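You operate a simulated robot arm through the tools that you are given. There is no shell and no other tool. Be economical: measure what you need, move in short steps, check, and stop when the job is done.

Carry out the task below with a simulated two-armed robot. There is one attempt and no reset: what you move stays moved.

TASK
On the grey table, fold the blue cloth in half, so that its two long edges meet.

The check looks at the end state, three seconds after you hand in, the way a careful person would. Anything else that was tipped, shoved, dropped, spilled or broken makes it a failure. Flat cloth is picked up by pressing the open fingertips on it (5 to 10 N) and closing them slowly along it; thin cloth reads only 2 to 8 mm in the jaws.

THE ROBOT
Two 6-joint arms with two-finger parallel grippers on one trunk, on a base that drives. Base frame: it is fixed to the floor where the robot stands at the start and does not move with it; the origin is under the middle of the robot, x ahead of it, y to its left, z up; the surface under the hand at the start is at about z = 750. Readings come in mm, degrees, newtons and seconds.
The left shoulder is at the start at [280, 185, 955], the right one opposite. With the tool pointing down near the work surface each hand reaches from about 560 to 940 mm from the robot's upright axis, wherever it stands, measured 20 degrees to its own side. Places, roughly: grey table [600, -100, 800]. Payload 1.57 kg a hand.
The TCP of each hand is the grasp point between the finger pads, 30 mm short of the fingertips. In the tool frame z runs along the fingers and y along their closing line. Largest opening 80 mm; finger width 17, thickness 12; the body of the gripper, 40 by 82 mm, starts 80 mm behind the TCP.
Orientation is told as [roll, pitch, yaw] about the base's x, y, z axes, in that order, counted from this pose: with the fingers straight down and closing along the base's y, the tool's x points along the base's -x, its y along +y and its z along -z.

THE INTERFACE
- The arms move only by the tool step_arm. It takes "left_rows", "right_rows" or both (then of equal length, played together; a hand with none holds still); each is a list of rows, each a list of 6 numbers: the shift along the tool's x, y, z in units of 40 mm (1.0 is 40 mm), then the turn, a rotation vector about the tool's x, y, z in units of 4 degrees (1.0 is 4 degrees). In form: [[dx, dy, dz, wx, wy, wz], ...]. A call has 1 to 20 rows; each row shifts and turns the commanded pose from where the row before left it, along the tool's axes as they then stand. "left_gripper" and "right_gripper" are, for a hand that has rows, the finger opening in mm, from 0 to 80, set as the call begins (left out, the last holds). A call with a number of a shift or a turn outside -1 to 1 is refused whole. Each row takes 0.2 s and may step no farther than 50 mm and 8.6 degrees from the row before; otherwise, or with a gripper value out of range, the whole call is refused. Where a pose cannot be reached the arm comes as near as it can. A force on the tool above 40 N (or 10 N above the force at the start of the call, whichever is more), or a blocked arm, ends the call early, and 0.2 s more pass. Each finger travels about 153 mm/s and halts on what it meets, pressing with about 21 N; the grip force reading is that of the motor and also rises with nothing between the fingers. The clock runs only during rows and for 0.2 s after the last one: add rows that do not move to give the fingers time. The reply holds the time, the measured pose of the TCP, the force on the tool along the base axes, the opening and the grip force, in the units named above and with some noise, with the torque about the TCP (base axes, N m) and any sound that the robot's microphone picked up, and new pictures: "pictures" is both (left out), scene, wrist or none (wrist: the cameras of the hands that moved).
- Cameras (640 x 400 px; columns grow to the right, rows downward): "scene" is now at [228.9, -7.4, 1380.5]; the picture's right is [-0.10, -0.99, 0.00], its down [-0.86, 0.09, -0.50] and it looks along [0.50, -0.05, -0.87] (base axes); focal length 229 px, centre (320, 200). "left" rides on the left gripper at [72, 7, -122] in its tool frame; the picture's right is [-0.09, 1.00, 0.00], its down [-0.84, -0.08, -0.54] and it looks along [-0.54, -0.05, 0.84] (tool axes); focal length 238 px, centre (320, 200). "right" rides on the right gripper at [72, -7, -122] in its tool frame; the picture's right is [0.09, 1.00, 0.00], its down [-0.84, 0.08, -0.54] and it looks along [-0.54, 0.05, 0.84] (tool axes); focal length 238 px, centre (320, 200). There is no depth. A picture from a camera that has moved, and an enlarged one, comes with that camera's place and axes in the base frame and with its lens.
- raise_lower(by): slides the trunk up (or, below 0, down) by that many mm; the arms and the scene camera ride with it, the base frame stays. It gives what a move gives, with no picture.
- drive_base(legs): drives the robot by 1 to 6 legs, each [ahead, turn to the left] in mm and degrees, along the robot's own axes; the way and the turn of a leg run together, so that a leg with both is an arc; at most 1500 mm and 180 degrees a leg. The arms and the cameras ride along, it lands a little off, and it stops where it bumps. It gives what a move gives, and a new picture of the scene camera.
- pan_tilt(pan, tilt): turns the head with the scene camera to pan (to the left, within 86 degrees either way) and tilt (down, from -29 to 69), counted from straight ahead of the robot. It gives what a move gives, and a new picture of the scene camera.
- enlarge(camera, box): a new picture of the part [left, top, right, bottom] of that camera's present view, enlarged. No time passes.
- hand_in(): hands the job in; it is judged then, once.

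Work in short steps. Places have to be worked out from the pictures, the camera data and where the tool is seen: move nearer, look again, correct. Check each grasp and each placing, and mend what went wrong. You have 120 turns and 260 pictures in all, those below and enlarged ones among them. Open the grippers and draw the arms clear of the work before you hand the job in, unless the task says otherwise; then end with one line.

The tools are called after "Request:" as a command line: name --argument value ..., lists and objects as JSON in quotes. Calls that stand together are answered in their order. step_arm: Moves the arms, as the interface text tells. Its arguments: {"type":"object","properties":{"left_rows":{"type":"array","items":{"type":"array","items":{"type":"number"}}},"left_gripper":{"type":"number"},"right_rows":{"type":"array","items":{"type":"array","items":{"type":"number"}}},"right_gripper":{"type":"number"},"pictures":{"type":"string","enum":["both","scene","wrist","none"]}},"required":[]} The other tools are called the same way: raise_lower (by) slides the trunk up or down; drive_base (legs) drives the base; pan_tilt (pan, tilt) turns the head that bears the scene camera; enlarge (camera, box) takes an enlarged picture of a part of a camera's view; hand_in () hands the job in.

At the start:

```text
time_s: 0.0
left_eef_pos: [518.5, 28.8, 927.0]
left_orientation: [0.1, -0.1, 0.0]
left_force: [0.6, -0.4, 0.3]
left_torque: [-0.01, 0.03, 0.0]
left_grip_width: 79.7
left_grasp_force: 0.1
right_eef_pos: [414.3, -427.6, 906.1]
right_orientation: [0.1, 0.1, -0.1]
right_force: [0.1, -0.3, -0.1]
right_torque: [-0.03, 0.0, -0.01]
right_grip_width: 80.0
right_grasp_force: 0.0
trunk travel left (down, up): [-650.0, 340.0]
robot x, y, heading: [1.3, 1.7, 0.1]
head pan, tilt: [-5.9, 59.9]
```

scene: 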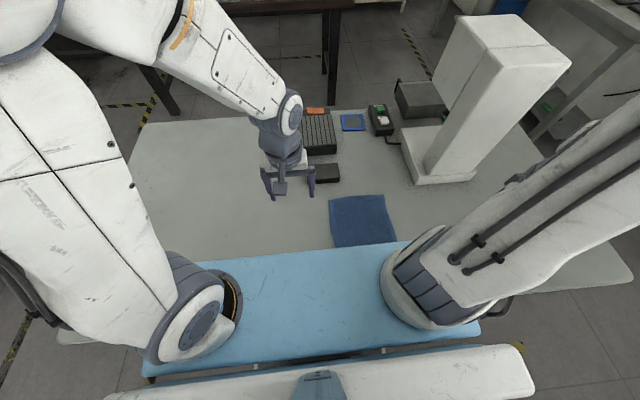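
right: 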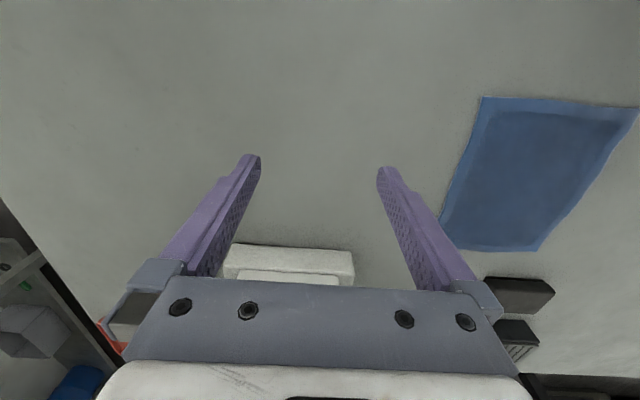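
left: 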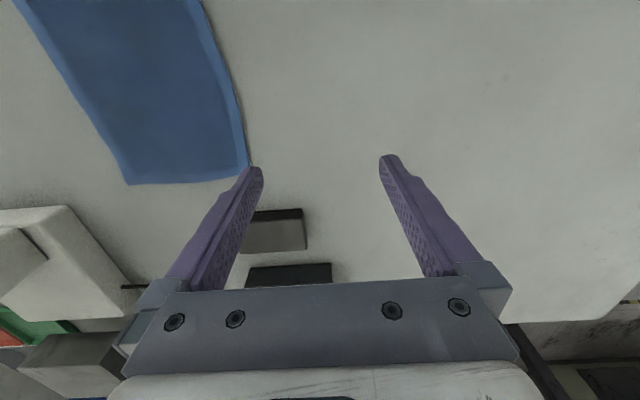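

The cloth spans roughly x 368..590 and y -254..-70, with its long edges along x. The near corners are too close to reach, so I back off and work round to the robot's left. From there I can fold the right edge toward the robot. First I back up and turn.

Request:
drive_base --legs '[[-150, 0], [0, -35]]'

```text
time_s: 3.0
left_eef_pos: [293.9, -271.1, 926.1]
left_orientation: [0.1, 0.0, -34.6]
left_force: [0.2, 0.6, 0.2]
left_torque: [0.01, -0.03, 0.0]
left_grip_width: 80.2
left_grasp_force: 0.0
right_eef_pos: [-51.6, -585.8, 904.9]
right_orientation: [0.0, -0.1, -34.6]
right_force: [0.8, 0.7, 1.0]
right_torque: [-0.01, 0.0, 0.03]
right_grip_width: 80.0
right_grasp_force: 0.2
trunk travel left (down, up): [-650.0, 340.0]
robot x, y, heading: [-148.4, -1.2, -34.5]
head pan, tilt: [-5.9, 59.9]
camera scene: at [34.9, -135.1, 1380.5], right [-0.65, -0.76, 0.0], down [-0.66, 0.56, -0.5], along [0.38, -0.33, -0.87], focal length 229 px, centre (320, 200)
```

scene: 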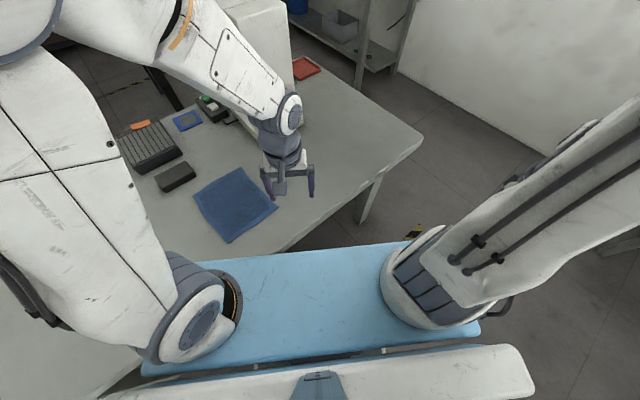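

The turn went cleanly and the room behind is clear. I'll continue round to the left.

Request:
drive_base --legs '[[0, -35], [-290, 0], [0, 35], [130, 0]]'

Request:
pan_tilt --pan 0 --tilt 50

```text
time_s: 9.2
left_eef_pos: [302.6, -74.9, 925.7]
left_orientation: [0.1, 0.0, -34.5]
left_force: [0.3, 0.8, 0.3]
left_torque: [-0.01, -0.01, 0.0]
left_grip_width: 79.9
left_grasp_force: 0.1
right_eef_pos: [-42.0, -391.6, 905.1]
right_orientation: [-0.1, 0.0, -34.5]
right_force: [-0.8, -0.1, -0.6]
right_torque: [0.0, 0.02, 0.02]
right_grip_width: 79.9
right_grasp_force: 0.0
trunk travel left (down, up): [-650.0, 340.0]
robot x, y, heading: [-142.1, 196.6, -34.3]
head pan, tilt: [-5.9, 59.9]
camera scene: at [43.9, 61.5, 1380.5], right [-0.65, -0.76, 0.0], down [-0.66, 0.56, -0.5], along [0.38, -0.32, -0.87], focal length 229 px, centre (320, 200)
```

scene: 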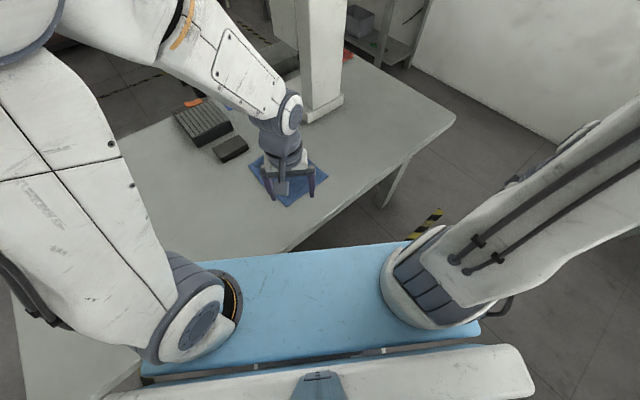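

```text
time_s: 10.0
left_eef_pos: [303.3, -74.2, 926.0]
left_orientation: [0.1, -0.1, -34.5]
left_force: [-0.2, -0.6, -0.4]
left_torque: [0.03, 0.0, 0.02]
left_grip_width: 80.0
left_grasp_force: 0.0
right_eef_pos: [-42.4, -391.3, 904.3]
right_orientation: [0.0, 0.1, -34.4]
right_force: [-0.2, 0.1, 0.2]
right_torque: [0.01, -0.03, 0.01]
right_grip_width: 79.9
right_grasp_force: 0.1
trunk travel left (down, up): [-650.0, 340.0]
robot x, y, heading: [-141.6, 195.3, -34.6]
head pan, tilt: [0.0, 50.0]
camera scene: at [56.7, 60.9, 1392.9], right [-0.56, -0.83, 0.0], down [-0.63, 0.43, -0.64], along [0.53, -0.36, -0.77], focal length 229 px, centre (320, 200)
```

scene: 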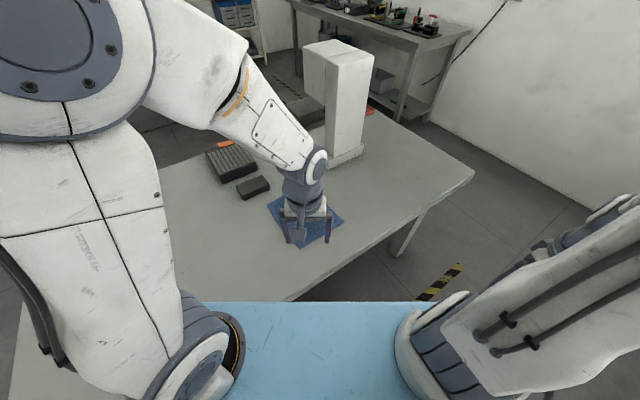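

The robot stands at (-142,196), heading -34.5. Next I turn both hands to base yaw 0 and move them above the two ends of the right-hand long edge, staying high.

Request:
step_arm --left_rows '[[0, 0, 0, 0, 0, -0.96], [0, 0, 0, 0, 0, -0.96], [0, 0, 0, 0, 0, -0.96], [0, 0, 0, 0, 0, -0.96], [0, 0, 0, 0, 0, -0.96], [0, 0, 0, 0, 0, -0.96], [0, 0, 0, 0, 0, -0.96], [0, 0, 0, 0, 0, -0.96], [0, 0, 0, 0, 0, -0.96]]' --right_rows '[[0, 0, 0, 0, 0, -0.96], [0, 0, 0, 0, 0, -0.96], [0, 0, 0, 0, 0, -0.96], [0, 0, 0, 0, 0, -0.96], [0, 0, 0, 0, 0, -0.96], [0, 0, 0, 0, 0, -0.96], [0, 0, 0, 0, 0, -0.96], [0, 0, 0, 0, 0, -0.96], [0, 0, 0, 0, 0, -0.96]]' --pictures "none"

Request:
step_arm --left_rows '[[-0.6, -0.35, 0, 0, 0, 0], [-0.6, -0.35, 0, 0, 0, 0], [-0.6, -0.35, 0, 0, 0, 0], [-0.6, -0.35, 0, 0, 0, 0], [-0.6, -0.35, 0, 0, 0, 0], [-0.6, -0.35, 0, 0, 0, 0], [-0.6, -0.35, 0, 0, 0, 0], [-0.6, -0.35, 0, 0, 0, 0], [-0.6, -0.35, 0, 0, 0, 0], [-0.6, -0.35, 0, 0, 0, 0]]' --right_rows '[[-0.9, 0.28, 0, 0, 0, 0], [-0.9, 0.28, 0, 0, 0, 0], [-0.9, 0.28, 0, 0, 0, 0], [-0.9, 0.28, 0, 0, 0, 0], [-0.9, 0.28, 0, 0, 0, 0], [-0.9, 0.28, 0, 0, 0, 0], [-0.9, 0.28, 0, 0, 0, 0], [-0.9, 0.28, 0, 0, 0, 0], [-0.9, 0.28, 0, 0, 0, 0], [-0.9, 0.28, 0, 0, 0, 0]]'

```text
time_s: 12.0
left_eef_pos: [302.8, -73.6, 927.4]
left_orientation: [0.0, 0.0, 0.2]
left_force: [0.4, 0.0, -0.7]
left_torque: [0.0, 0.0, 0.01]
left_grip_width: 79.8
left_grasp_force: 0.0
right_eef_pos: [-40.6, -391.5, 904.5]
right_orientation: [-0.1, 0.0, 0.3]
right_force: [-0.2, 0.6, -0.1]
right_torque: [0.02, 0.0, 0.0]
right_grip_width: 80.3
right_grasp_force: 0.0
trunk travel left (down, up): [-650.0, 340.0]
robot x, y, heading: [-139.8, 196.8, -34.3]
head pan, tilt: [0.0, 50.0]
```

```text
time_s: 14.2
left_eef_pos: [544.8, -211.8, 927.7]
left_orientation: [0.1, 0.0, 0.2]
left_force: [-1.1, 0.3, 0.5]
left_torque: [-0.02, 0.0, 0.02]
left_grip_width: 80.0
left_grasp_force: 0.0
right_eef_pos: [317.2, -279.1, 906.3]
right_orientation: [0.0, 0.0, 0.1]
right_force: [-0.1, 0.7, -0.8]
right_torque: [0.0, -0.02, -0.01]
right_grip_width: 80.2
right_grasp_force: 0.0
trunk travel left (down, up): [-650.0, 340.0]
robot x, y, heading: [-140.1, 195.5, -34.2]
head pan, tilt: [0.0, 50.0]
camera scene: at [56.3, 61.0, 1393.0], right [-0.56, -0.83, 0.0], down [-0.63, 0.43, -0.64], along [0.53, -0.36, -0.77], focal length 229 px, centre (320, 200)
camera right: at [244.9, -284.9, 1028.4], right [-0.09, 1.0, 0.0], down [0.84, 0.08, 0.54], along [0.54, 0.05, -0.84], focal length 238 px, centre (320, 200)
camera left: at [474.3, -206.2, 1049.5], right [0.09, 1.0, 0.0], down [0.84, -0.07, 0.54], along [0.54, -0.05, -0.84], focal length 238 px, centre (320, 200)
```

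scene: 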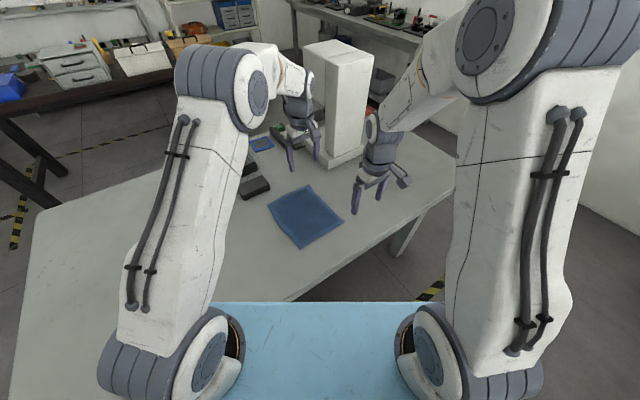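
right: 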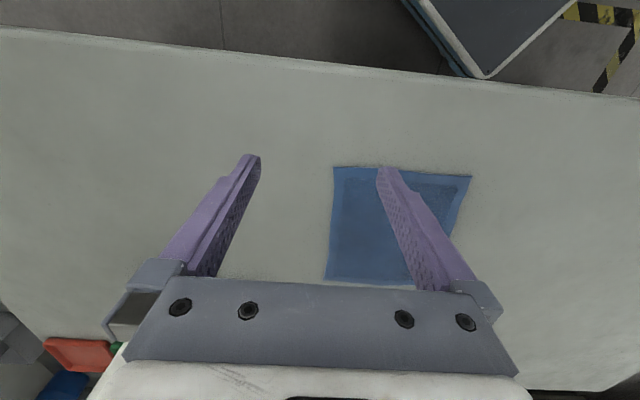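
left: 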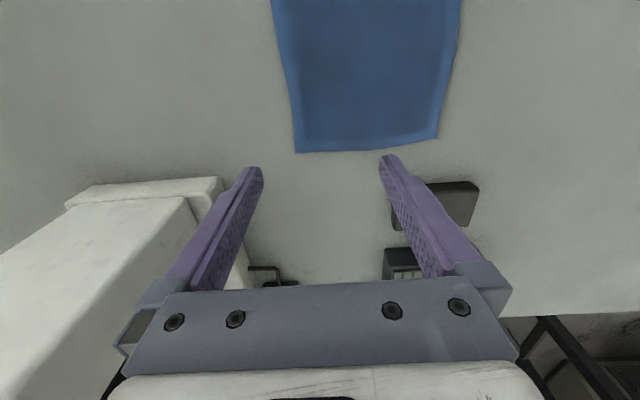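

I put the cloth corners at (372,-256), (370,-74), (589,-248) and (586,-67), on a surface at about z=750. I'll lower both hands over the right edge near its corners with the openings set to 40 mm, stopping 20 mm above.

Request:
step_arm --left_rows '[[-0.17, -0.07, 0.8, 0, 0, 0], [-0.17, -0.07, 0.8, 0, 0, 0], [-0.17, -0.07, 0.8, 0, 0, 0], [-0.17, -0.07, 0.8, 0, 0, 0], [0, 0, 0, 0, 0, 0]]' --right_rows '[[-0.455, 0.303, 0.66, 0, 0, 0], [-0.455, 0.303, 0.66, 0, 0, 0], [-0.455, 0.303, 0.66, 0, 0, 0], [-0.455, 0.303, 0.66, 0, 0, 0], [0, 0, 0, 0, 0, 0]]' --left_gripper 40 --right_gripper 40

```text
time_s: 15.4
left_eef_pos: [571.3, -224.3, 798.8]
left_orientation: [0.1, 0.0, 0.2]
left_force: [0.7, 0.3, 1.1]
left_torque: [-0.01, 0.04, 0.0]
left_grip_width: 39.9
left_grasp_force: 0.2
right_eef_pos: [391.1, -231.1, 800.2]
right_orientation: [0.0, 0.0, 0.2]
right_force: [0.1, 0.2, 0.1]
right_torque: [0.02, -0.04, -0.02]
right_grip_width: 39.9
right_grasp_force: 0.2
trunk travel left (down, up): [-650.0, 340.0]
robot x, y, heading: [-143.9, 192.5, -34.4]
head pan, tilt: [0.0, 50.0]
camera scene: at [56.9, 60.9, 1392.9], right [-0.56, -0.83, 0.0], down [-0.63, 0.43, -0.64], along [0.53, -0.36, -0.77], focal length 229 px, centre (320, 200)
camera right: at [318.6, -236.6, 923.1], right [-0.09, 1.0, 0.0], down [0.84, 0.08, 0.54], along [0.54, 0.05, -0.84], focal length 238 px, centre (320, 200)
camera left: at [501.6, -217.9, 921.1], right [0.09, 1.0, 0.0], down [0.84, -0.07, 0.54], along [0.54, -0.05, -0.84], focal length 238 px, centre (320, 200)
```

scene: 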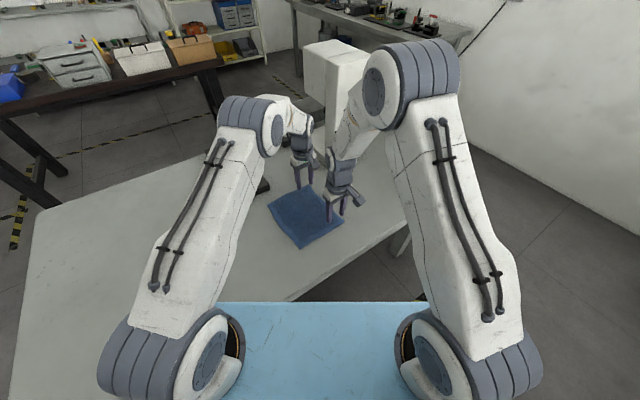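
right: 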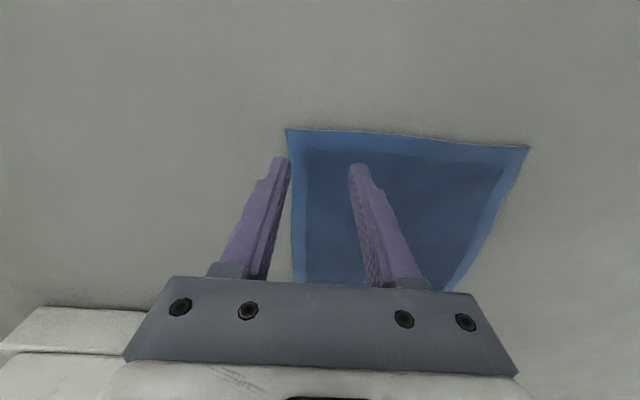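
left: 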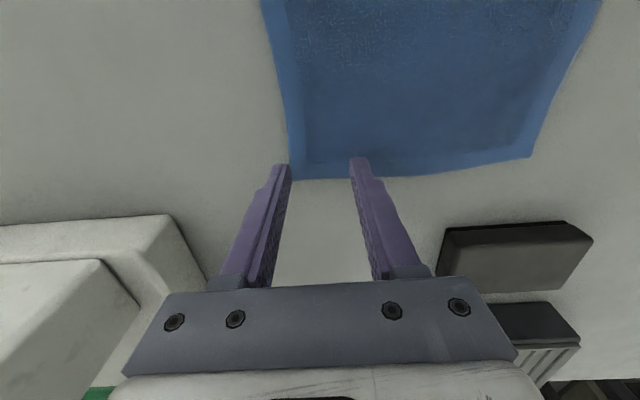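

The corners check out. The outer fingers sit over the cloth edge, with their pad faces about 5 mm inside it. I'll lower to about contact and read the forces.

Request:
step_arm --left_rows '[[0, 0, 0.2, 0, 0, 0], [0, 0, 0.2, 0, 0, 0], [0, 0, 0.05, 0, 0, 0], [0, 0, 0, 0, 0, 0]]' --right_rows '[[0, 0, 0.2, 0, 0, 0], [0, 0, 0.2, 0, 0, 0], [0, 0, 0.075, 0, 0, 0], [0, 0, 0, 0, 0, 0]]' --pictures "none"

```text
time_s: 16.4
left_eef_pos: [571.7, -224.9, 783.4]
left_orientation: [-0.1, -0.3, 0.2]
left_force: [0.5, 2.0, 13.6]
left_torque: [0.25, -0.06, 0.0]
left_grip_width: 39.8
left_grasp_force: 0.2
right_eef_pos: [391.2, -231.2, 782.6]
right_orientation: [-0.1, -0.1, 0.2]
right_force: [-1.8, -0.3, 13.3]
right_torque: [0.11, 0.06, 0.04]
right_grip_width: 39.8
right_grasp_force: 0.1
trunk travel left (down, up): [-650.0, 340.0]
robot x, y, heading: [-142.0, 195.7, -34.5]
head pan, tilt: [0.0, 50.0]
```

Contact came at TCP z≈783 with about 13 N. I'll ease off roughly 1 mm and start closing in small steps.

Request:
step_arm --left_rows '[[0, 0, -0.03, 0, 0, 0], [0, 0, 0, 0, 0, 0]]' --right_rows '[[0, 0, -0.03, 0, 0, 0], [0, 0, 0, 0, 0, 0]]' --left_gripper 34 --right_gripper 34 --pictures "wrist"

```text
time_s: 17.0
left_eef_pos: [570.6, -224.9, 782.4]
left_orientation: [-0.1, 0.0, 0.2]
left_force: [2.0, -3.2, 11.7]
left_torque: [0.05, -0.06, -0.02]
left_grip_width: 32.6
left_grasp_force: 0.1
right_eef_pos: [391.2, -230.0, 783.3]
right_orientation: [0.0, -0.2, 0.3]
right_force: [1.4, -0.3, 7.5]
right_torque: [0.05, -0.06, -0.01]
right_grip_width: 32.6
right_grasp_force: 0.2
trunk travel left (down, up): [-650.0, 340.0]
robot x, y, heading: [-137.0, 191.1, -34.5]
head pan, tilt: [0.0, 50.0]
camera right: at [318.1, -236.1, 905.3], right [-0.09, 1.0, 0.0], down [0.84, 0.08, 0.54], along [0.54, 0.05, -0.84], focal length 238 px, centre (320, 200)
camera left: at [500.5, -217.6, 904.9], right [0.09, 1.0, 0.0], down [0.84, -0.07, 0.54], along [0.54, -0.05, -0.84], focal length 238 px, centre (320, 200)
```

right: 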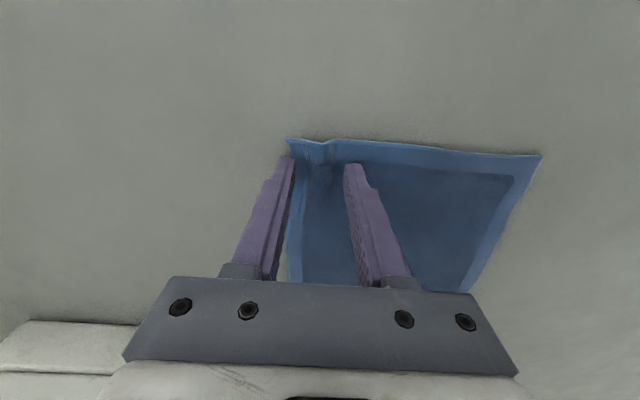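
left: 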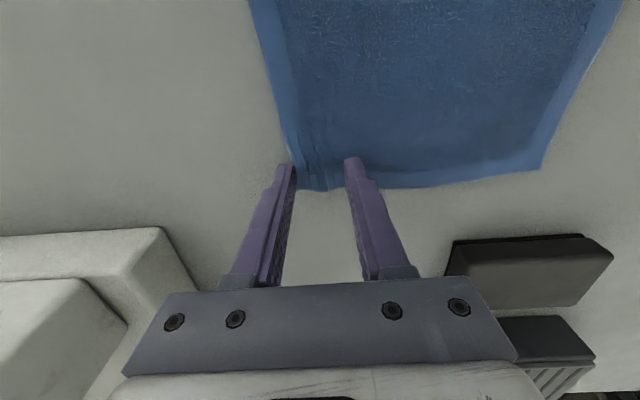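

The cloth is buckling up between the fingers as it should, so I'll keep closing in steps.

Request:
step_arm --left_rows '[[0, 0, 0, 0, 0, 0]]' --right_rows '[[0, 0, 0, 0, 0, 0]]' --left_gripper 26 --right_gripper 26 --pictures "none"

Request:
step_arm --left_rows '[[0, 0, 0, 0, 0, 0]]' --right_rows '[[0, 0, 0, 0, 0, 0]]' --left_gripper 18 --right_gripper 18 --pictures "none"

Request:
step_arm --left_rows '[[0, 0, 0, 0, 0, 0]]' --right_rows '[[0, 0, 0, 0, 0, 0]]' --left_gripper 10 --right_gripper 10 --pictures "none"

Request:
step_arm --left_rows '[[0, 0, 0, 0, 0, 0], [0, 0, 0, 0, 0, 0]]' --right_rows '[[0, 0, 0, 0, 0, 0], [0, 0, 0, 0, 0, 0]]' --left_gripper 0 --right_gripper 0 --pictures "wrist"

```text
time_s: 17.4
left_eef_pos: [570.5, -223.7, 782.3]
left_orientation: [0.0, 0.0, 0.2]
left_force: [1.6, 0.0, 13.5]
left_torque: [0.09, -0.03, -0.03]
left_grip_width: 24.3
left_grasp_force: 0.0
right_eef_pos: [389.7, -230.1, 783.1]
right_orientation: [0.1, 0.0, 0.2]
right_force: [0.0, -0.1, 7.4]
right_torque: [0.02, 0.04, 0.01]
right_grip_width: 24.8
right_grasp_force: 0.0
trunk travel left (down, up): [-650.0, 340.0]
robot x, y, heading: [-146.4, 196.1, -34.2]
head pan, tilt: [0.0, 50.0]
```

```text
time_s: 17.8
left_eef_pos: [570.0, -222.9, 783.6]
left_orientation: [-0.2, 0.0, 0.1]
left_force: [-0.3, 0.0, 13.9]
left_torque: [0.15, 0.01, -0.02]
left_grip_width: 16.7
left_grasp_force: 0.2
right_eef_pos: [390.5, -230.7, 783.3]
right_orientation: [-0.1, 0.0, 0.1]
right_force: [-0.1, -0.2, 6.6]
right_torque: [0.04, -0.03, 0.02]
right_grip_width: 16.9
right_grasp_force: 0.0
trunk travel left (down, up): [-650.0, 340.0]
robot x, y, heading: [-140.0, 194.9, -34.4]
head pan, tilt: [0.0, 50.0]
```

```text
time_s: 18.2
left_eef_pos: [570.9, -224.2, 783.4]
left_orientation: [-0.1, 0.0, 0.1]
left_force: [-0.6, -0.2, 14.9]
left_torque: [0.1, -0.02, 0.01]
left_grip_width: 10.9
left_grasp_force: 0.4
right_eef_pos: [390.3, -229.6, 782.2]
right_orientation: [-0.1, 0.0, 0.2]
right_force: [0.5, 0.3, 6.8]
right_torque: [0.04, 0.01, -0.02]
right_grip_width: 10.9
right_grasp_force: 1.3
trunk travel left (down, up): [-650.0, 340.0]
robot x, y, heading: [-143.2, 197.3, -34.2]
head pan, tilt: [0.0, 50.0]
```

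```text
time_s: 18.8
left_eef_pos: [569.5, -222.9, 781.7]
left_orientation: [0.0, 0.1, 0.2]
left_force: [-0.6, 2.3, 16.2]
left_torque: [0.1, 0.0, 0.01]
left_grip_width: 7.5
left_grasp_force: 21.0
right_eef_pos: [390.7, -230.1, 783.2]
right_orientation: [0.0, 0.0, 0.3]
right_force: [1.0, -0.1, 5.2]
right_torque: [0.08, -0.03, 0.01]
right_grip_width: 4.5
right_grasp_force: 20.8
trunk travel left (down, up): [-650.0, 340.0]
robot x, y, heading: [-138.8, 191.2, -34.3]
head pan, tilt: [0.0, 50.0]
camera right: at [317.9, -235.9, 905.5], right [-0.1, 1.0, 0.0], down [0.84, 0.08, 0.54], along [0.54, 0.05, -0.84], focal length 238 px, centre (320, 200)
camera left: at [500.3, -217.0, 904.9], right [0.09, 1.0, 0.0], down [0.84, -0.07, 0.54], along [0.54, -0.05, -0.84], focal length 238 px, centre (320, 200)
```

right: 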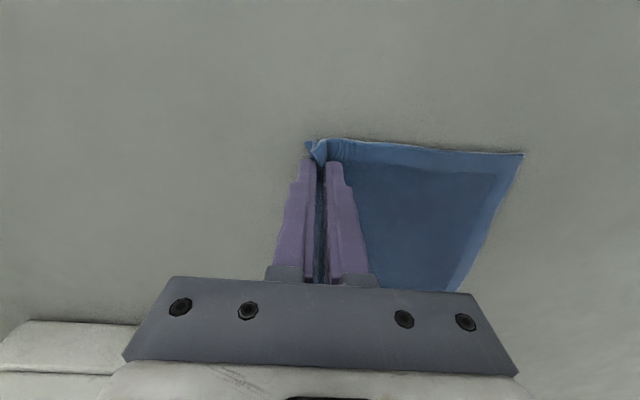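
left: 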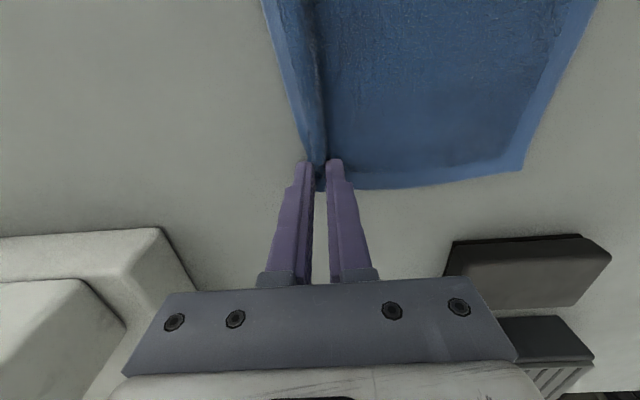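

Both hands hold the cloth, but the pinch takes in a wide doubled ridge that would leave the edge tucked under after the fold. I'll spread the fingers again while pressed to flatten it, lift off, and then regrip right at the edge with a much narrower pinch.

Request:
step_arm --left_rows '[[0, 0, 0, 0, 0, 0]]' --right_rows '[[0, 0, 0, 0, 0, 0]]' --left_gripper 20 --right_gripper 20 --pictures "none"

Request:
step_arm --left_rows '[[0, 0, 0, 0, 0, 0], [0, 0, 0, 0, 0, 0]]' --right_rows '[[0, 0, 0, 0, 0, 0], [0, 0, 0, 0, 0, 0]]' --left_gripper 42 --right_gripper 42 --pictures "none"

Request:
step_arm --left_rows '[[0, 0, -0.3, 0, 0, 0], [0, 0, -0.3, 0, 0, 0], [0, 0, 0, 0, 0, 0]]' --right_rows '[[0, 0, -0.3, 0, 0, 0], [0, 0, -0.3, 0, 0, 0], [0, 0, 0, 0, 0, 0]]' --pictures "wrist"

```text
time_s: 19.2
left_eef_pos: [570.1, -224.6, 782.3]
left_orientation: [0.0, -0.2, 0.0]
left_force: [0.5, -2.4, 12.6]
left_torque: [0.02, -0.01, 0.04]
left_grip_width: 17.2
left_grasp_force: 0.0
right_eef_pos: [390.7, -231.4, 782.7]
right_orientation: [0.1, -0.2, 0.1]
right_force: [1.0, -2.0, 7.9]
right_torque: [0.03, 0.01, -0.01]
right_grip_width: 18.6
right_grasp_force: 0.0
trunk travel left (down, up): [-650.0, 340.0]
robot x, y, heading: [-144.4, 194.8, -34.2]
head pan, tilt: [0.0, 50.0]
```

```text
time_s: 19.8
left_eef_pos: [570.4, -223.4, 783.3]
left_orientation: [-0.1, -0.1, 0.2]
left_force: [0.1, -2.8, 15.0]
left_torque: [0.12, 0.0, -0.04]
left_grip_width: 38.1
left_grasp_force: 0.0
right_eef_pos: [389.9, -229.7, 782.7]
right_orientation: [0.0, 0.1, 0.3]
right_force: [0.4, -1.6, 6.4]
right_torque: [0.07, -0.03, 0.01]
right_grip_width: 39.2
right_grasp_force: 0.1
trunk travel left (down, up): [-650.0, 340.0]
robot x, y, heading: [-143.1, 197.3, -34.4]
head pan, tilt: [0.0, 50.0]
```

```text
time_s: 20.6
left_eef_pos: [570.5, -223.3, 805.2]
left_orientation: [0.0, 0.2, 0.2]
left_force: [-0.2, 0.1, 0.4]
left_torque: [0.03, 0.03, -0.01]
left_grip_width: 42.3
left_grasp_force: 0.1
right_eef_pos: [390.8, -229.0, 806.0]
right_orientation: [-0.1, -0.1, 0.1]
right_force: [0.3, 0.6, -0.5]
right_torque: [0.01, 0.02, -0.01]
right_grip_width: 41.9
right_grasp_force: 0.0
trunk travel left (down, up): [-650.0, 340.0]
robot x, y, heading: [-143.1, 198.1, -34.3]
head pan, tilt: [0.0, 50.0]
camera right: at [318.4, -235.6, 928.9], right [-0.1, 1.0, 0.0], down [0.84, 0.08, 0.54], along [0.54, 0.05, -0.84], focal length 238 px, centre (320, 200)
camera left: at [500.7, -217.0, 927.3], right [0.09, 1.0, 0.0], down [0.84, -0.08, 0.54], along [0.54, -0.05, -0.84], focal length 238 px, centre (320, 200)
```

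right: 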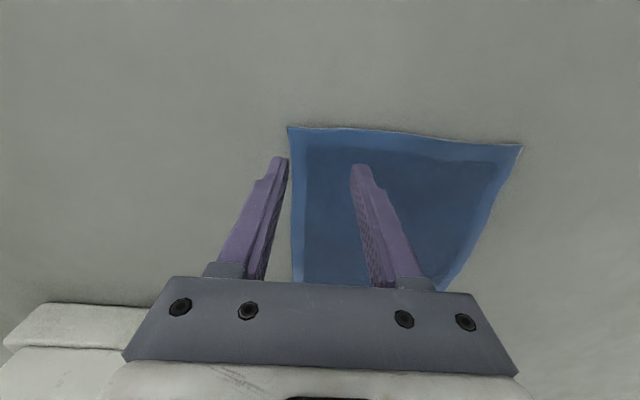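
left: 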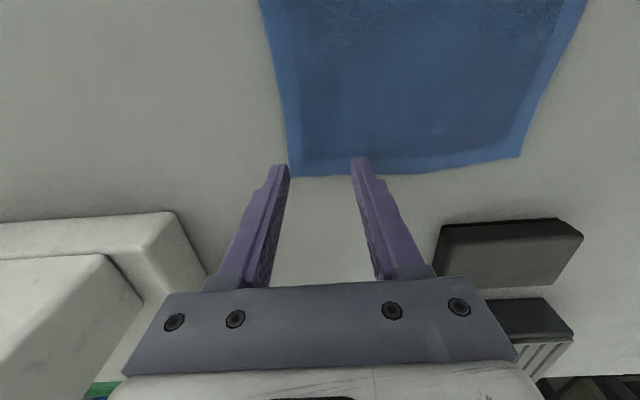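

Spreading the fingers left the cloth flat, with the corners at (588,-251) and (371,-255). I'll shift both hands outward so a 20 mm opening straddles the edge, then touch down.

Request:
step_arm --left_rows '[[0, -0.295, 0, 0, 0, 0], [0, -0.295, 0, 0, 0, 0], [0, 0, 0.3, 0, 0, 0], [0, 0, 0.25, 0, 0, 0], [0, 0, 0.05, 0, 0, 0], [0, 0, 0, 0, 0, 0]]' --right_rows '[[0, -0.26, 0, 0, 0, 0], [0, -0.26, 0, 0, 0, 0], [0, 0, 0.3, 0, 0, 0], [0, 0, 0.25, 0, 0, 0], [0, 0, 0.05, 0, 0, 0], [0, 0, 0, 0, 0, 0]]' --left_gripper 20 --right_gripper 20 --pictures "wrist"

```text
time_s: 22.0
left_eef_pos: [570.6, -246.9, 782.5]
left_orientation: [-0.2, 0.0, 0.2]
left_force: [-1.3, 0.2, 6.6]
left_torque: [0.15, 0.07, 0.0]
left_grip_width: 20.2
left_grasp_force: 0.3
right_eef_pos: [390.4, -250.4, 783.1]
right_orientation: [0.1, -0.2, 0.1]
right_force: [-1.0, -0.3, 7.8]
right_torque: [0.12, 0.05, 0.01]
right_grip_width: 20.1
right_grasp_force: 0.0
trunk travel left (down, up): [-650.0, 340.0]
robot x, y, heading: [-141.0, 196.1, -34.2]
head pan, tilt: [0.0, 50.0]
camera right: at [318.6, -256.7, 905.1], right [-0.1, 1.0, 0.0], down [0.84, 0.08, 0.54], along [0.54, 0.05, -0.84], focal length 238 px, centre (320, 200)
camera left: at [500.5, -241.1, 905.0], right [0.09, 1.0, 0.0], down [0.84, -0.07, 0.54], along [0.54, -0.05, -0.84], focal length 238 px, centre (320, 200)
```

right: 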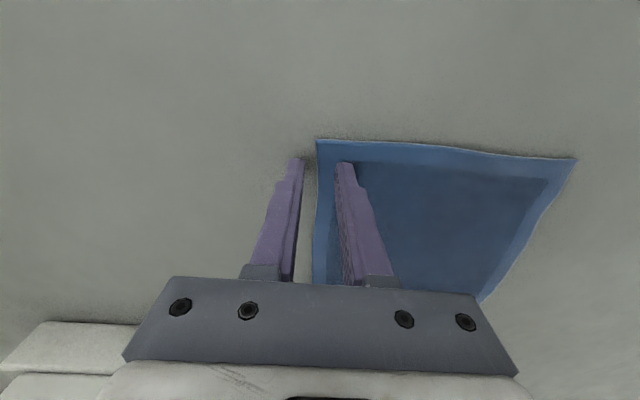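
left: 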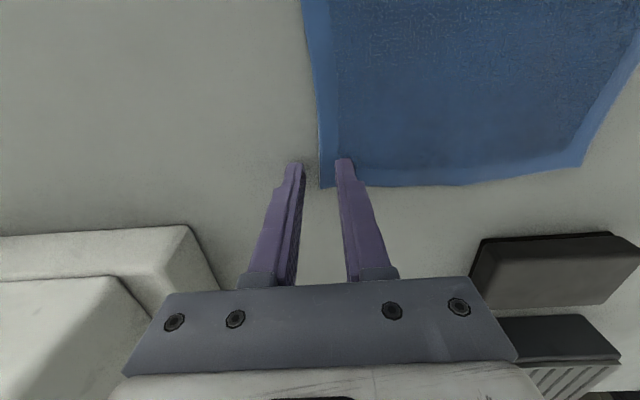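

Each hand has its outer finger just off the edge and its inner finger on the hem, pressing with about 7 N. I close slowly.

Request:
step_arm --left_rows '[[0, 0, 0, 0, 0, 0]]' --right_rows '[[0, 0, 0, 0, 0, 0]]' --left_gripper 15 --right_gripper 15 --pictures "none"

Request:
step_arm --left_rows '[[0, 0, 0, 0, 0, 0]]' --right_rows '[[0, 0, 0, 0, 0, 0]]' --left_gripper 10 --right_gripper 10 --pictures "none"

Request:
step_arm --left_rows '[[0, 0, 0, 0, 0, 0]]' --right_rows '[[0, 0, 0, 0, 0, 0]]' --left_gripper 5 --right_gripper 5 --pictures "none"

Request:
step_arm --left_rows '[[0, 0, 0, 0, 0, 0], [0, 0, 0, 0, 0, 0]]' --right_rows '[[0, 0, 0, 0, 0, 0], [0, 0, 0, 0, 0, 0]]' --left_gripper 0 --right_gripper 0 --pictures "wrist"

```text
time_s: 22.4
left_eef_pos: [571.1, -247.8, 783.9]
left_orientation: [-0.1, 0.0, 0.2]
left_force: [-1.1, 1.7, 8.7]
left_torque: [0.16, 0.02, 0.01]
left_grip_width: 16.5
left_grasp_force: 0.7
right_eef_pos: [391.6, -249.8, 781.9]
right_orientation: [0.0, -0.1, 0.2]
right_force: [0.0, 1.4, 8.2]
right_torque: [0.12, 0.02, -0.01]
right_grip_width: 16.2
right_grasp_force: 0.7
trunk travel left (down, up): [-650.0, 340.0]
robot x, y, heading: [-140.2, 197.2, -34.4]
head pan, tilt: [0.0, 50.0]
```

```text
time_s: 22.8
left_eef_pos: [569.8, -249.5, 782.1]
left_orientation: [-0.1, -0.1, 0.2]
left_force: [0.9, -1.6, 10.2]
left_torque: [0.05, -0.06, 0.02]
left_grip_width: 9.5
left_grasp_force: 0.0
right_eef_pos: [392.3, -250.6, 783.6]
right_orientation: [-0.1, -0.1, 0.2]
right_force: [0.4, -0.2, 8.9]
right_torque: [0.07, -0.06, 0.04]
right_grip_width: 10.6
right_grasp_force: 0.0
trunk travel left (down, up): [-650.0, 340.0]
robot x, y, heading: [-140.4, 194.7, -34.5]
head pan, tilt: [0.0, 50.0]
```

```text
time_s: 23.2
left_eef_pos: [570.9, -247.6, 783.2]
left_orientation: [-0.1, 0.0, 0.1]
left_force: [1.0, -0.2, 10.8]
left_torque: [0.1, -0.04, 0.03]
left_grip_width: 7.2
left_grasp_force: 1.2
right_eef_pos: [390.3, -249.9, 781.8]
right_orientation: [0.0, -0.1, 0.3]
right_force: [1.2, 2.7, 10.7]
right_torque: [0.14, -0.06, 0.01]
right_grip_width: 5.5
right_grasp_force: 7.2
trunk travel left (down, up): [-650.0, 340.0]
robot x, y, heading: [-142.6, 195.9, -34.3]
head pan, tilt: [0.0, 50.0]
```

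```text
time_s: 23.8
left_eef_pos: [570.5, -247.6, 782.6]
left_orientation: [-0.1, -0.1, 0.2]
left_force: [1.2, 2.5, 15.0]
left_torque: [0.16, -0.02, 0.01]
left_grip_width: 3.8
left_grasp_force: 21.5
right_eef_pos: [391.2, -250.0, 783.1]
right_orientation: [0.1, -0.1, 0.1]
right_force: [1.0, 1.2, 12.1]
right_torque: [0.1, -0.03, -0.02]
right_grip_width: 3.6
right_grasp_force: 21.1
trunk travel left (down, up): [-650.0, 340.0]
robot x, y, heading: [-144.4, 194.9, -34.3]
head pan, tilt: [0.0, 50.0]
camera right: at [318.6, -256.2, 905.3], right [-0.1, 1.0, 0.0], down [0.84, 0.08, 0.54], along [0.54, 0.05, -0.84], focal length 238 px, centre (320, 200)
camera left: at [500.5, -240.4, 905.1], right [0.09, 1.0, 0.0], down [0.84, -0.07, 0.54], along [0.54, -0.05, -0.84], focal length 238 px, centre (320, 200)
```

right: 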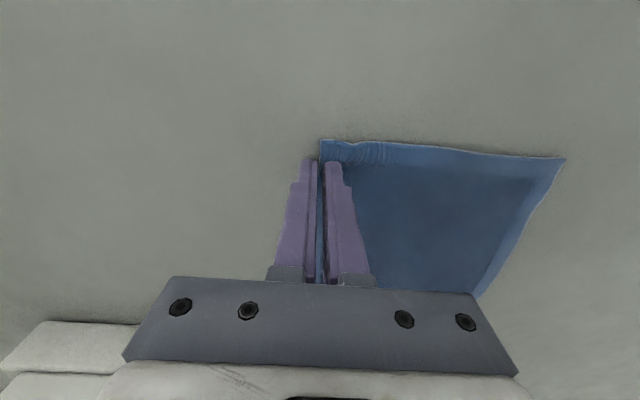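
left: 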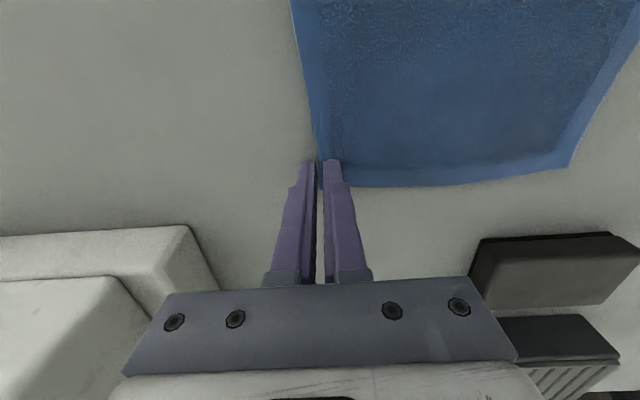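

Both hands now show a thin pinch (3.7 mm) right at the edge. I lift 30 mm to check the hold.

Request:
step_arm --left_rows '[[0, 0, -0.25, 0, 0, 0], [0, 0.05, -0.25, 0, 0, 0], [0, 0.1, -0.25, 0, 0, 0], [0, 0, 0, 0, 0, 0]]' --right_rows '[[0, 0, -0.25, 0, 0, 0], [0, 0.05, -0.25, 0, 0, 0], [0, 0.1, -0.25, 0, 0, 0], [0, 0, 0, 0, 0, 0]]' --pictures "both"

```text
time_s: 24.8
left_eef_pos: [571.1, -240.1, 812.7]
left_orientation: [0.1, 0.0, 0.2]
left_force: [-0.1, 0.3, 0.8]
left_torque: [0.0, -0.02, 0.01]
left_grip_width: 2.5
left_grasp_force: 21.1
right_eef_pos: [391.7, -244.4, 812.7]
right_orientation: [0.0, 0.0, 0.1]
right_force: [0.6, -0.4, -0.2]
right_torque: [-0.02, -0.02, -0.01]
right_grip_width: 2.6
right_grasp_force: 21.1
trunk travel left (down, up): [-650.0, 340.0]
robot x, y, heading: [-144.1, 194.7, -34.3]
head pan, tilt: [0.0, 50.0]
camera scene: at [56.7, 61.0, 1392.9], right [-0.56, -0.83, 0.0], down [-0.63, 0.43, -0.64], along [0.53, -0.36, -0.77], focal length 229 px, centre (320, 200)
camera right: at [318.4, -250.5, 934.2], right [-0.09, 1.0, 0.0], down [0.84, 0.08, 0.54], along [0.54, 0.05, -0.84], focal length 238 px, centre (320, 200)
camera left: at [500.9, -234.8, 934.4], right [0.09, 1.0, 0.0], down [0.84, -0.07, 0.54], along [0.54, -0.05, -0.84], focal length 238 px, centre (320, 200)
```

scene: 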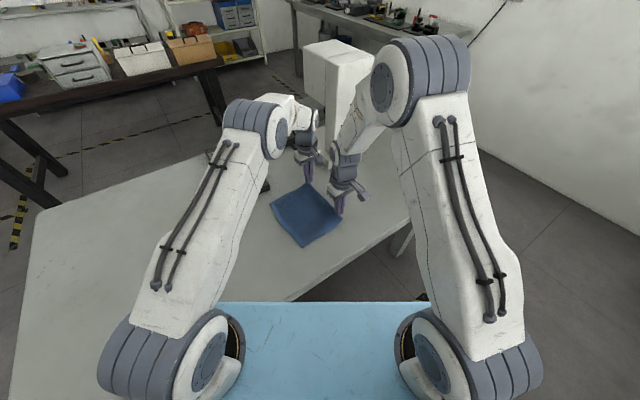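
right: 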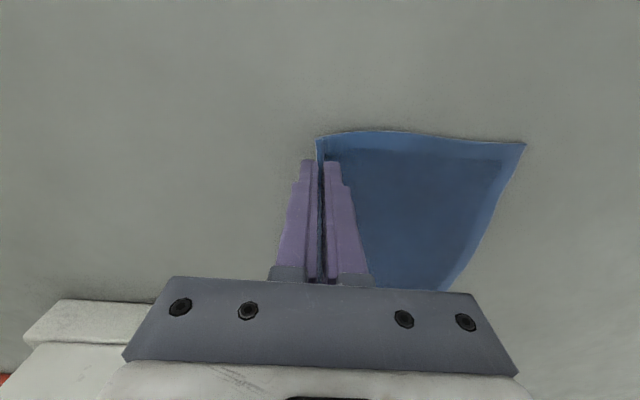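
left: 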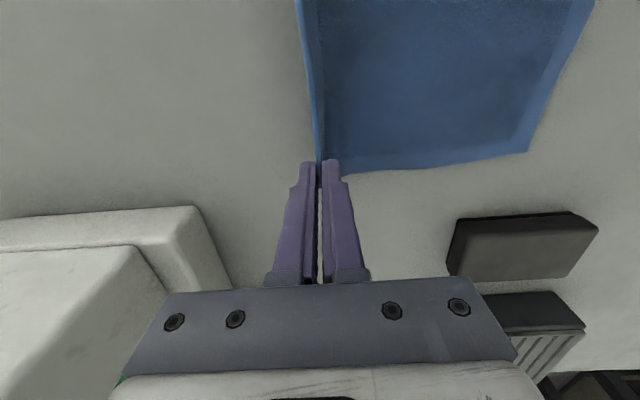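

Both ends hold the edge firmly. I carry it in an arc toward +y, leaning the hands so the fingers gradually point back to -y, and stop partway to look.

Request:
step_arm --left_rows '[[0, 0.3125, -0.2375, 0, 0, 0], [0, 0.3125, -0.2375, 0, 0, 0], [0, 0.375, -0.1875, 0, 0, 0], [0, 0.375, -0.1875, 0, 0, 0], [0, 0.293, -0.02, 0.833, 0, 0], [0, 0.29, -0.037, 0.833, 0, 0], [0, 0.288, -0.054, 0.833, 0, 0], [0, 0.31, 0.027, 1, 0, 0], [0, 0.31, 0.005, 1, 0, 0], [0, 0.31, -0.017, 1, 0, 0], [0, 0, 0, 0, 0, 0]]' --right_rows '[[0, 0.3125, -0.2375, 0, 0, 0], [0, 0.3125, -0.2375, 0, 0, 0], [0, 0.375, -0.1875, 0, 0, 0], [0, 0.375, -0.1875, 0, 0, 0], [0, 0.293, -0.02, 0.833, 0, 0], [0, 0.29, -0.037, 0.833, 0, 0], [0, 0.288, -0.054, 0.833, 0, 0], [0, 0.31, 0.027, 1, 0, 0], [0, 0.31, 0.005, 1, 0, 0], [0, 0.31, -0.017, 1, 0, 0], [0, 0, 0, 0, 0, 0]]'

```text
time_s: 27.2
left_eef_pos: [571.1, -114.4, 838.5]
left_orientation: [-22.1, -0.1, 0.2]
left_force: [0.1, -0.9, -0.5]
left_torque: [0.0, 0.02, -0.02]
left_grip_width: 2.4
left_grasp_force: 21.1
right_eef_pos: [391.1, -118.7, 838.9]
right_orientation: [-21.9, -0.1, 0.3]
right_force: [1.5, -0.2, 0.1]
right_torque: [-0.01, -0.02, 0.04]
right_grip_width: 2.1
right_grasp_force: 20.9
trunk travel left (down, up): [-650.0, 340.0]
robot x, y, heading: [-139.2, 194.6, -34.1]
head pan, tilt: [0.0, 50.0]
camera scene: at [56.8, 61.1, 1392.9], right [-0.56, -0.83, 0.0], down [-0.63, 0.43, -0.64], along [0.53, -0.36, -0.77], focal length 229 px, centre (320, 200)
camera right: at [318.1, -78.7, 955.0], right [-0.09, 0.92, -0.37], down [0.84, 0.28, 0.47], along [0.54, -0.27, -0.8], focal length 238 px, centre (320, 200)
camera left: at [500.3, -63.6, 949.7], right [0.09, 0.92, -0.37], down [0.84, 0.13, 0.53], along [0.54, -0.36, -0.76], focal length 238 px, centre (320, 200)
```

scene: 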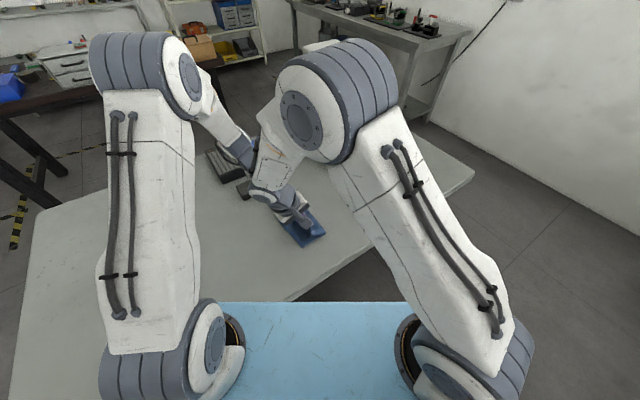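
right: 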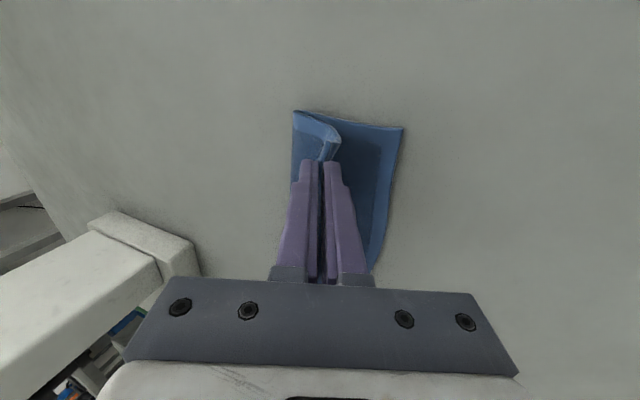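
left: 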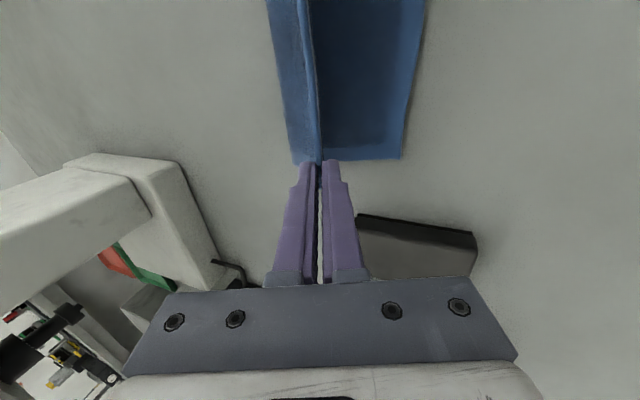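

The fold is forming well and the arms are clear of the black box (x > 630). I'll finish the arc and set the edge down.

Request:
step_arm --left_rows '[[0, 0.308, 0.081, 1, 0, 0], [0, 0.313, 0.059, 1, 0, 0], [0, 0.316, 0.037, 1, 0, 0], [0, 0.245, 0.073, 0.917, 0, 0], [0, 0.25, 0.057, 0.917, 0, 0], [0, 0.252, 0.041, 0.917, 0, 0], [0, 0, 0, 0, 0, 0]]' --right_rows '[[0, 0.308, 0.081, 1, 0, 0], [0, 0.313, 0.059, 1, 0, 0], [0, 0.316, 0.037, 1, 0, 0], [0, 0.245, 0.073, 0.917, 0, 0], [0, 0.25, 0.057, 0.917, 0, 0], [0, 0.252, 0.041, 0.917, 0, 0], [0, 0, 0, 0, 0, 0]]'

```text
time_s: 28.8
left_eef_pos: [570.6, -65.0, 792.7]
left_orientation: [-45.0, 0.0, 0.1]
left_force: [1.1, -0.3, 0.1]
left_torque: [0.03, 0.01, -0.02]
left_grip_width: 2.6
left_grasp_force: 20.4
right_eef_pos: [389.5, -70.3, 792.2]
right_orientation: [-45.0, 0.0, 0.1]
right_force: [0.0, -0.5, -1.6]
right_torque: [0.01, 0.0, 0.01]
right_grip_width: 2.2
right_grasp_force: 20.5
trunk travel left (down, up): [-650.0, 340.0]
robot x, y, heading: [-141.8, 194.8, -34.2]
head pan, tilt: [0.0, 50.0]
camera scene: at [56.9, 61.1, 1392.9], right [-0.56, -0.83, 0.0], down [-0.63, 0.43, -0.64], along [0.53, -0.36, -0.77], focal length 229 px, centre (320, 200)
camera right: at [317.9, 12.8, 883.7], right [-0.09, 0.7, -0.7], down [0.84, 0.44, 0.33], along [0.54, -0.56, -0.63], focal length 238 px, centre (320, 200)
camera left: at [500.0, 26.1, 873.8], right [0.09, 0.7, -0.7], down [0.84, 0.33, 0.44], along [0.54, -0.63, -0.56], focal length 238 px, centre (320, 200)
```

scene: 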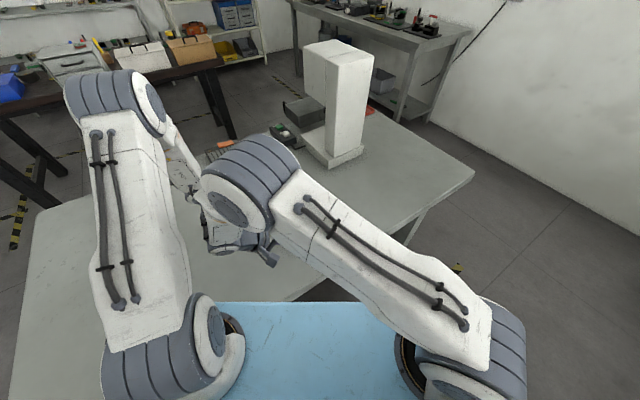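
right: 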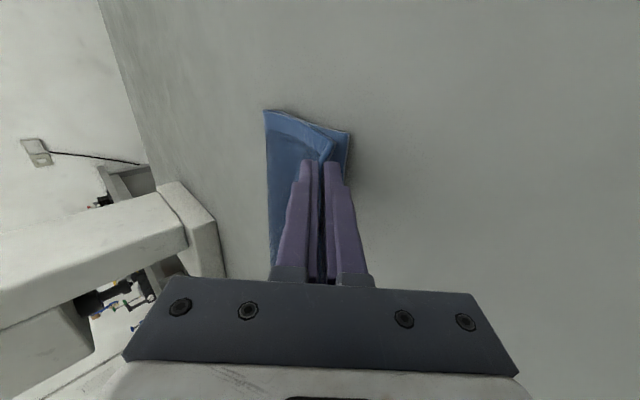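
left: 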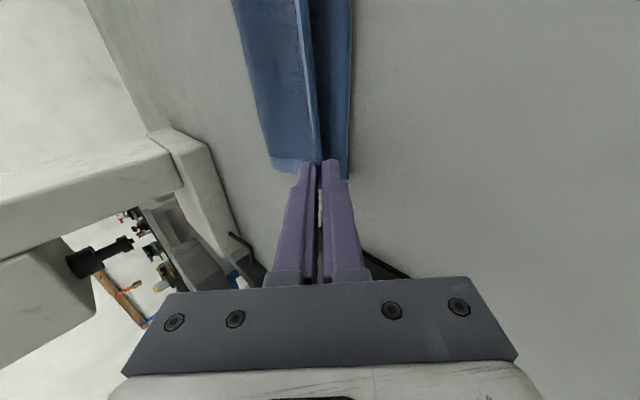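

The edge now hangs just above the other edge. The bottom layer had slid about 10 mm toward -y, so its edge lies near y -79 (far) and -85 (near), and the hands already line up with that. I lower straight down about 9 mm.

Request:
step_arm --left_rows '[[0, 0.063, 0.098, 0, 0, 0], [0, 0.063, 0.098, 0, 0, 0], [0, 0, 0, 0, 0, 0]]' --right_rows '[[0, 0.063, 0.098, 0, 0, 0], [0, 0.063, 0.098, 0, 0, 0], [0, 0, 0, 0, 0, 0]]' --pictures "wrist"

```text
time_s: 29.6
left_eef_pos: [570.9, -66.9, 783.0]
left_orientation: [-45.0, 0.0, 0.2]
left_force: [0.2, 0.9, 1.4]
left_torque: [0.09, 0.02, -0.04]
left_grip_width: 2.3
left_grasp_force: 21.1
right_eef_pos: [389.5, -71.0, 784.7]
right_orientation: [-44.9, 0.1, 0.2]
right_force: [0.3, 0.3, -1.4]
right_torque: [0.05, -0.03, 0.01]
right_grip_width: 2.1
right_grasp_force: 21.1
trunk travel left (down, up): [-650.0, 340.0]
robot x, y, heading: [-140.8, 194.8, -34.1]
head pan, tilt: [0.0, 50.0]
camera right: at [317.9, 11.1, 874.7], right [-0.09, 0.7, -0.7], down [0.84, 0.44, 0.33], along [0.54, -0.56, -0.63], focal length 238 px, centre (320, 200)
camera left: at [500.1, 23.6, 865.1], right [0.09, 0.7, -0.7], down [0.84, 0.33, 0.44], along [0.54, -0.63, -0.56], focal length 238 px, centre (320, 200)
```

right: 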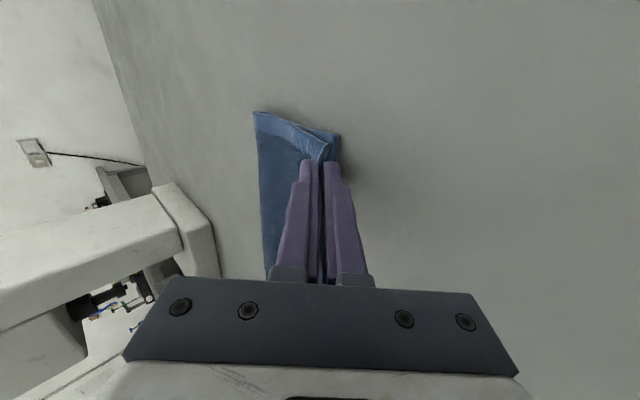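
left: 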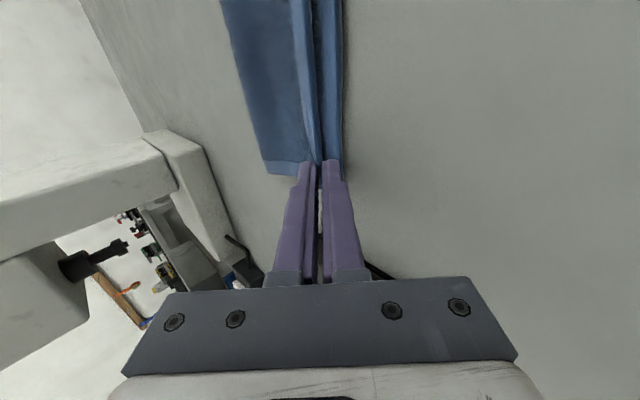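

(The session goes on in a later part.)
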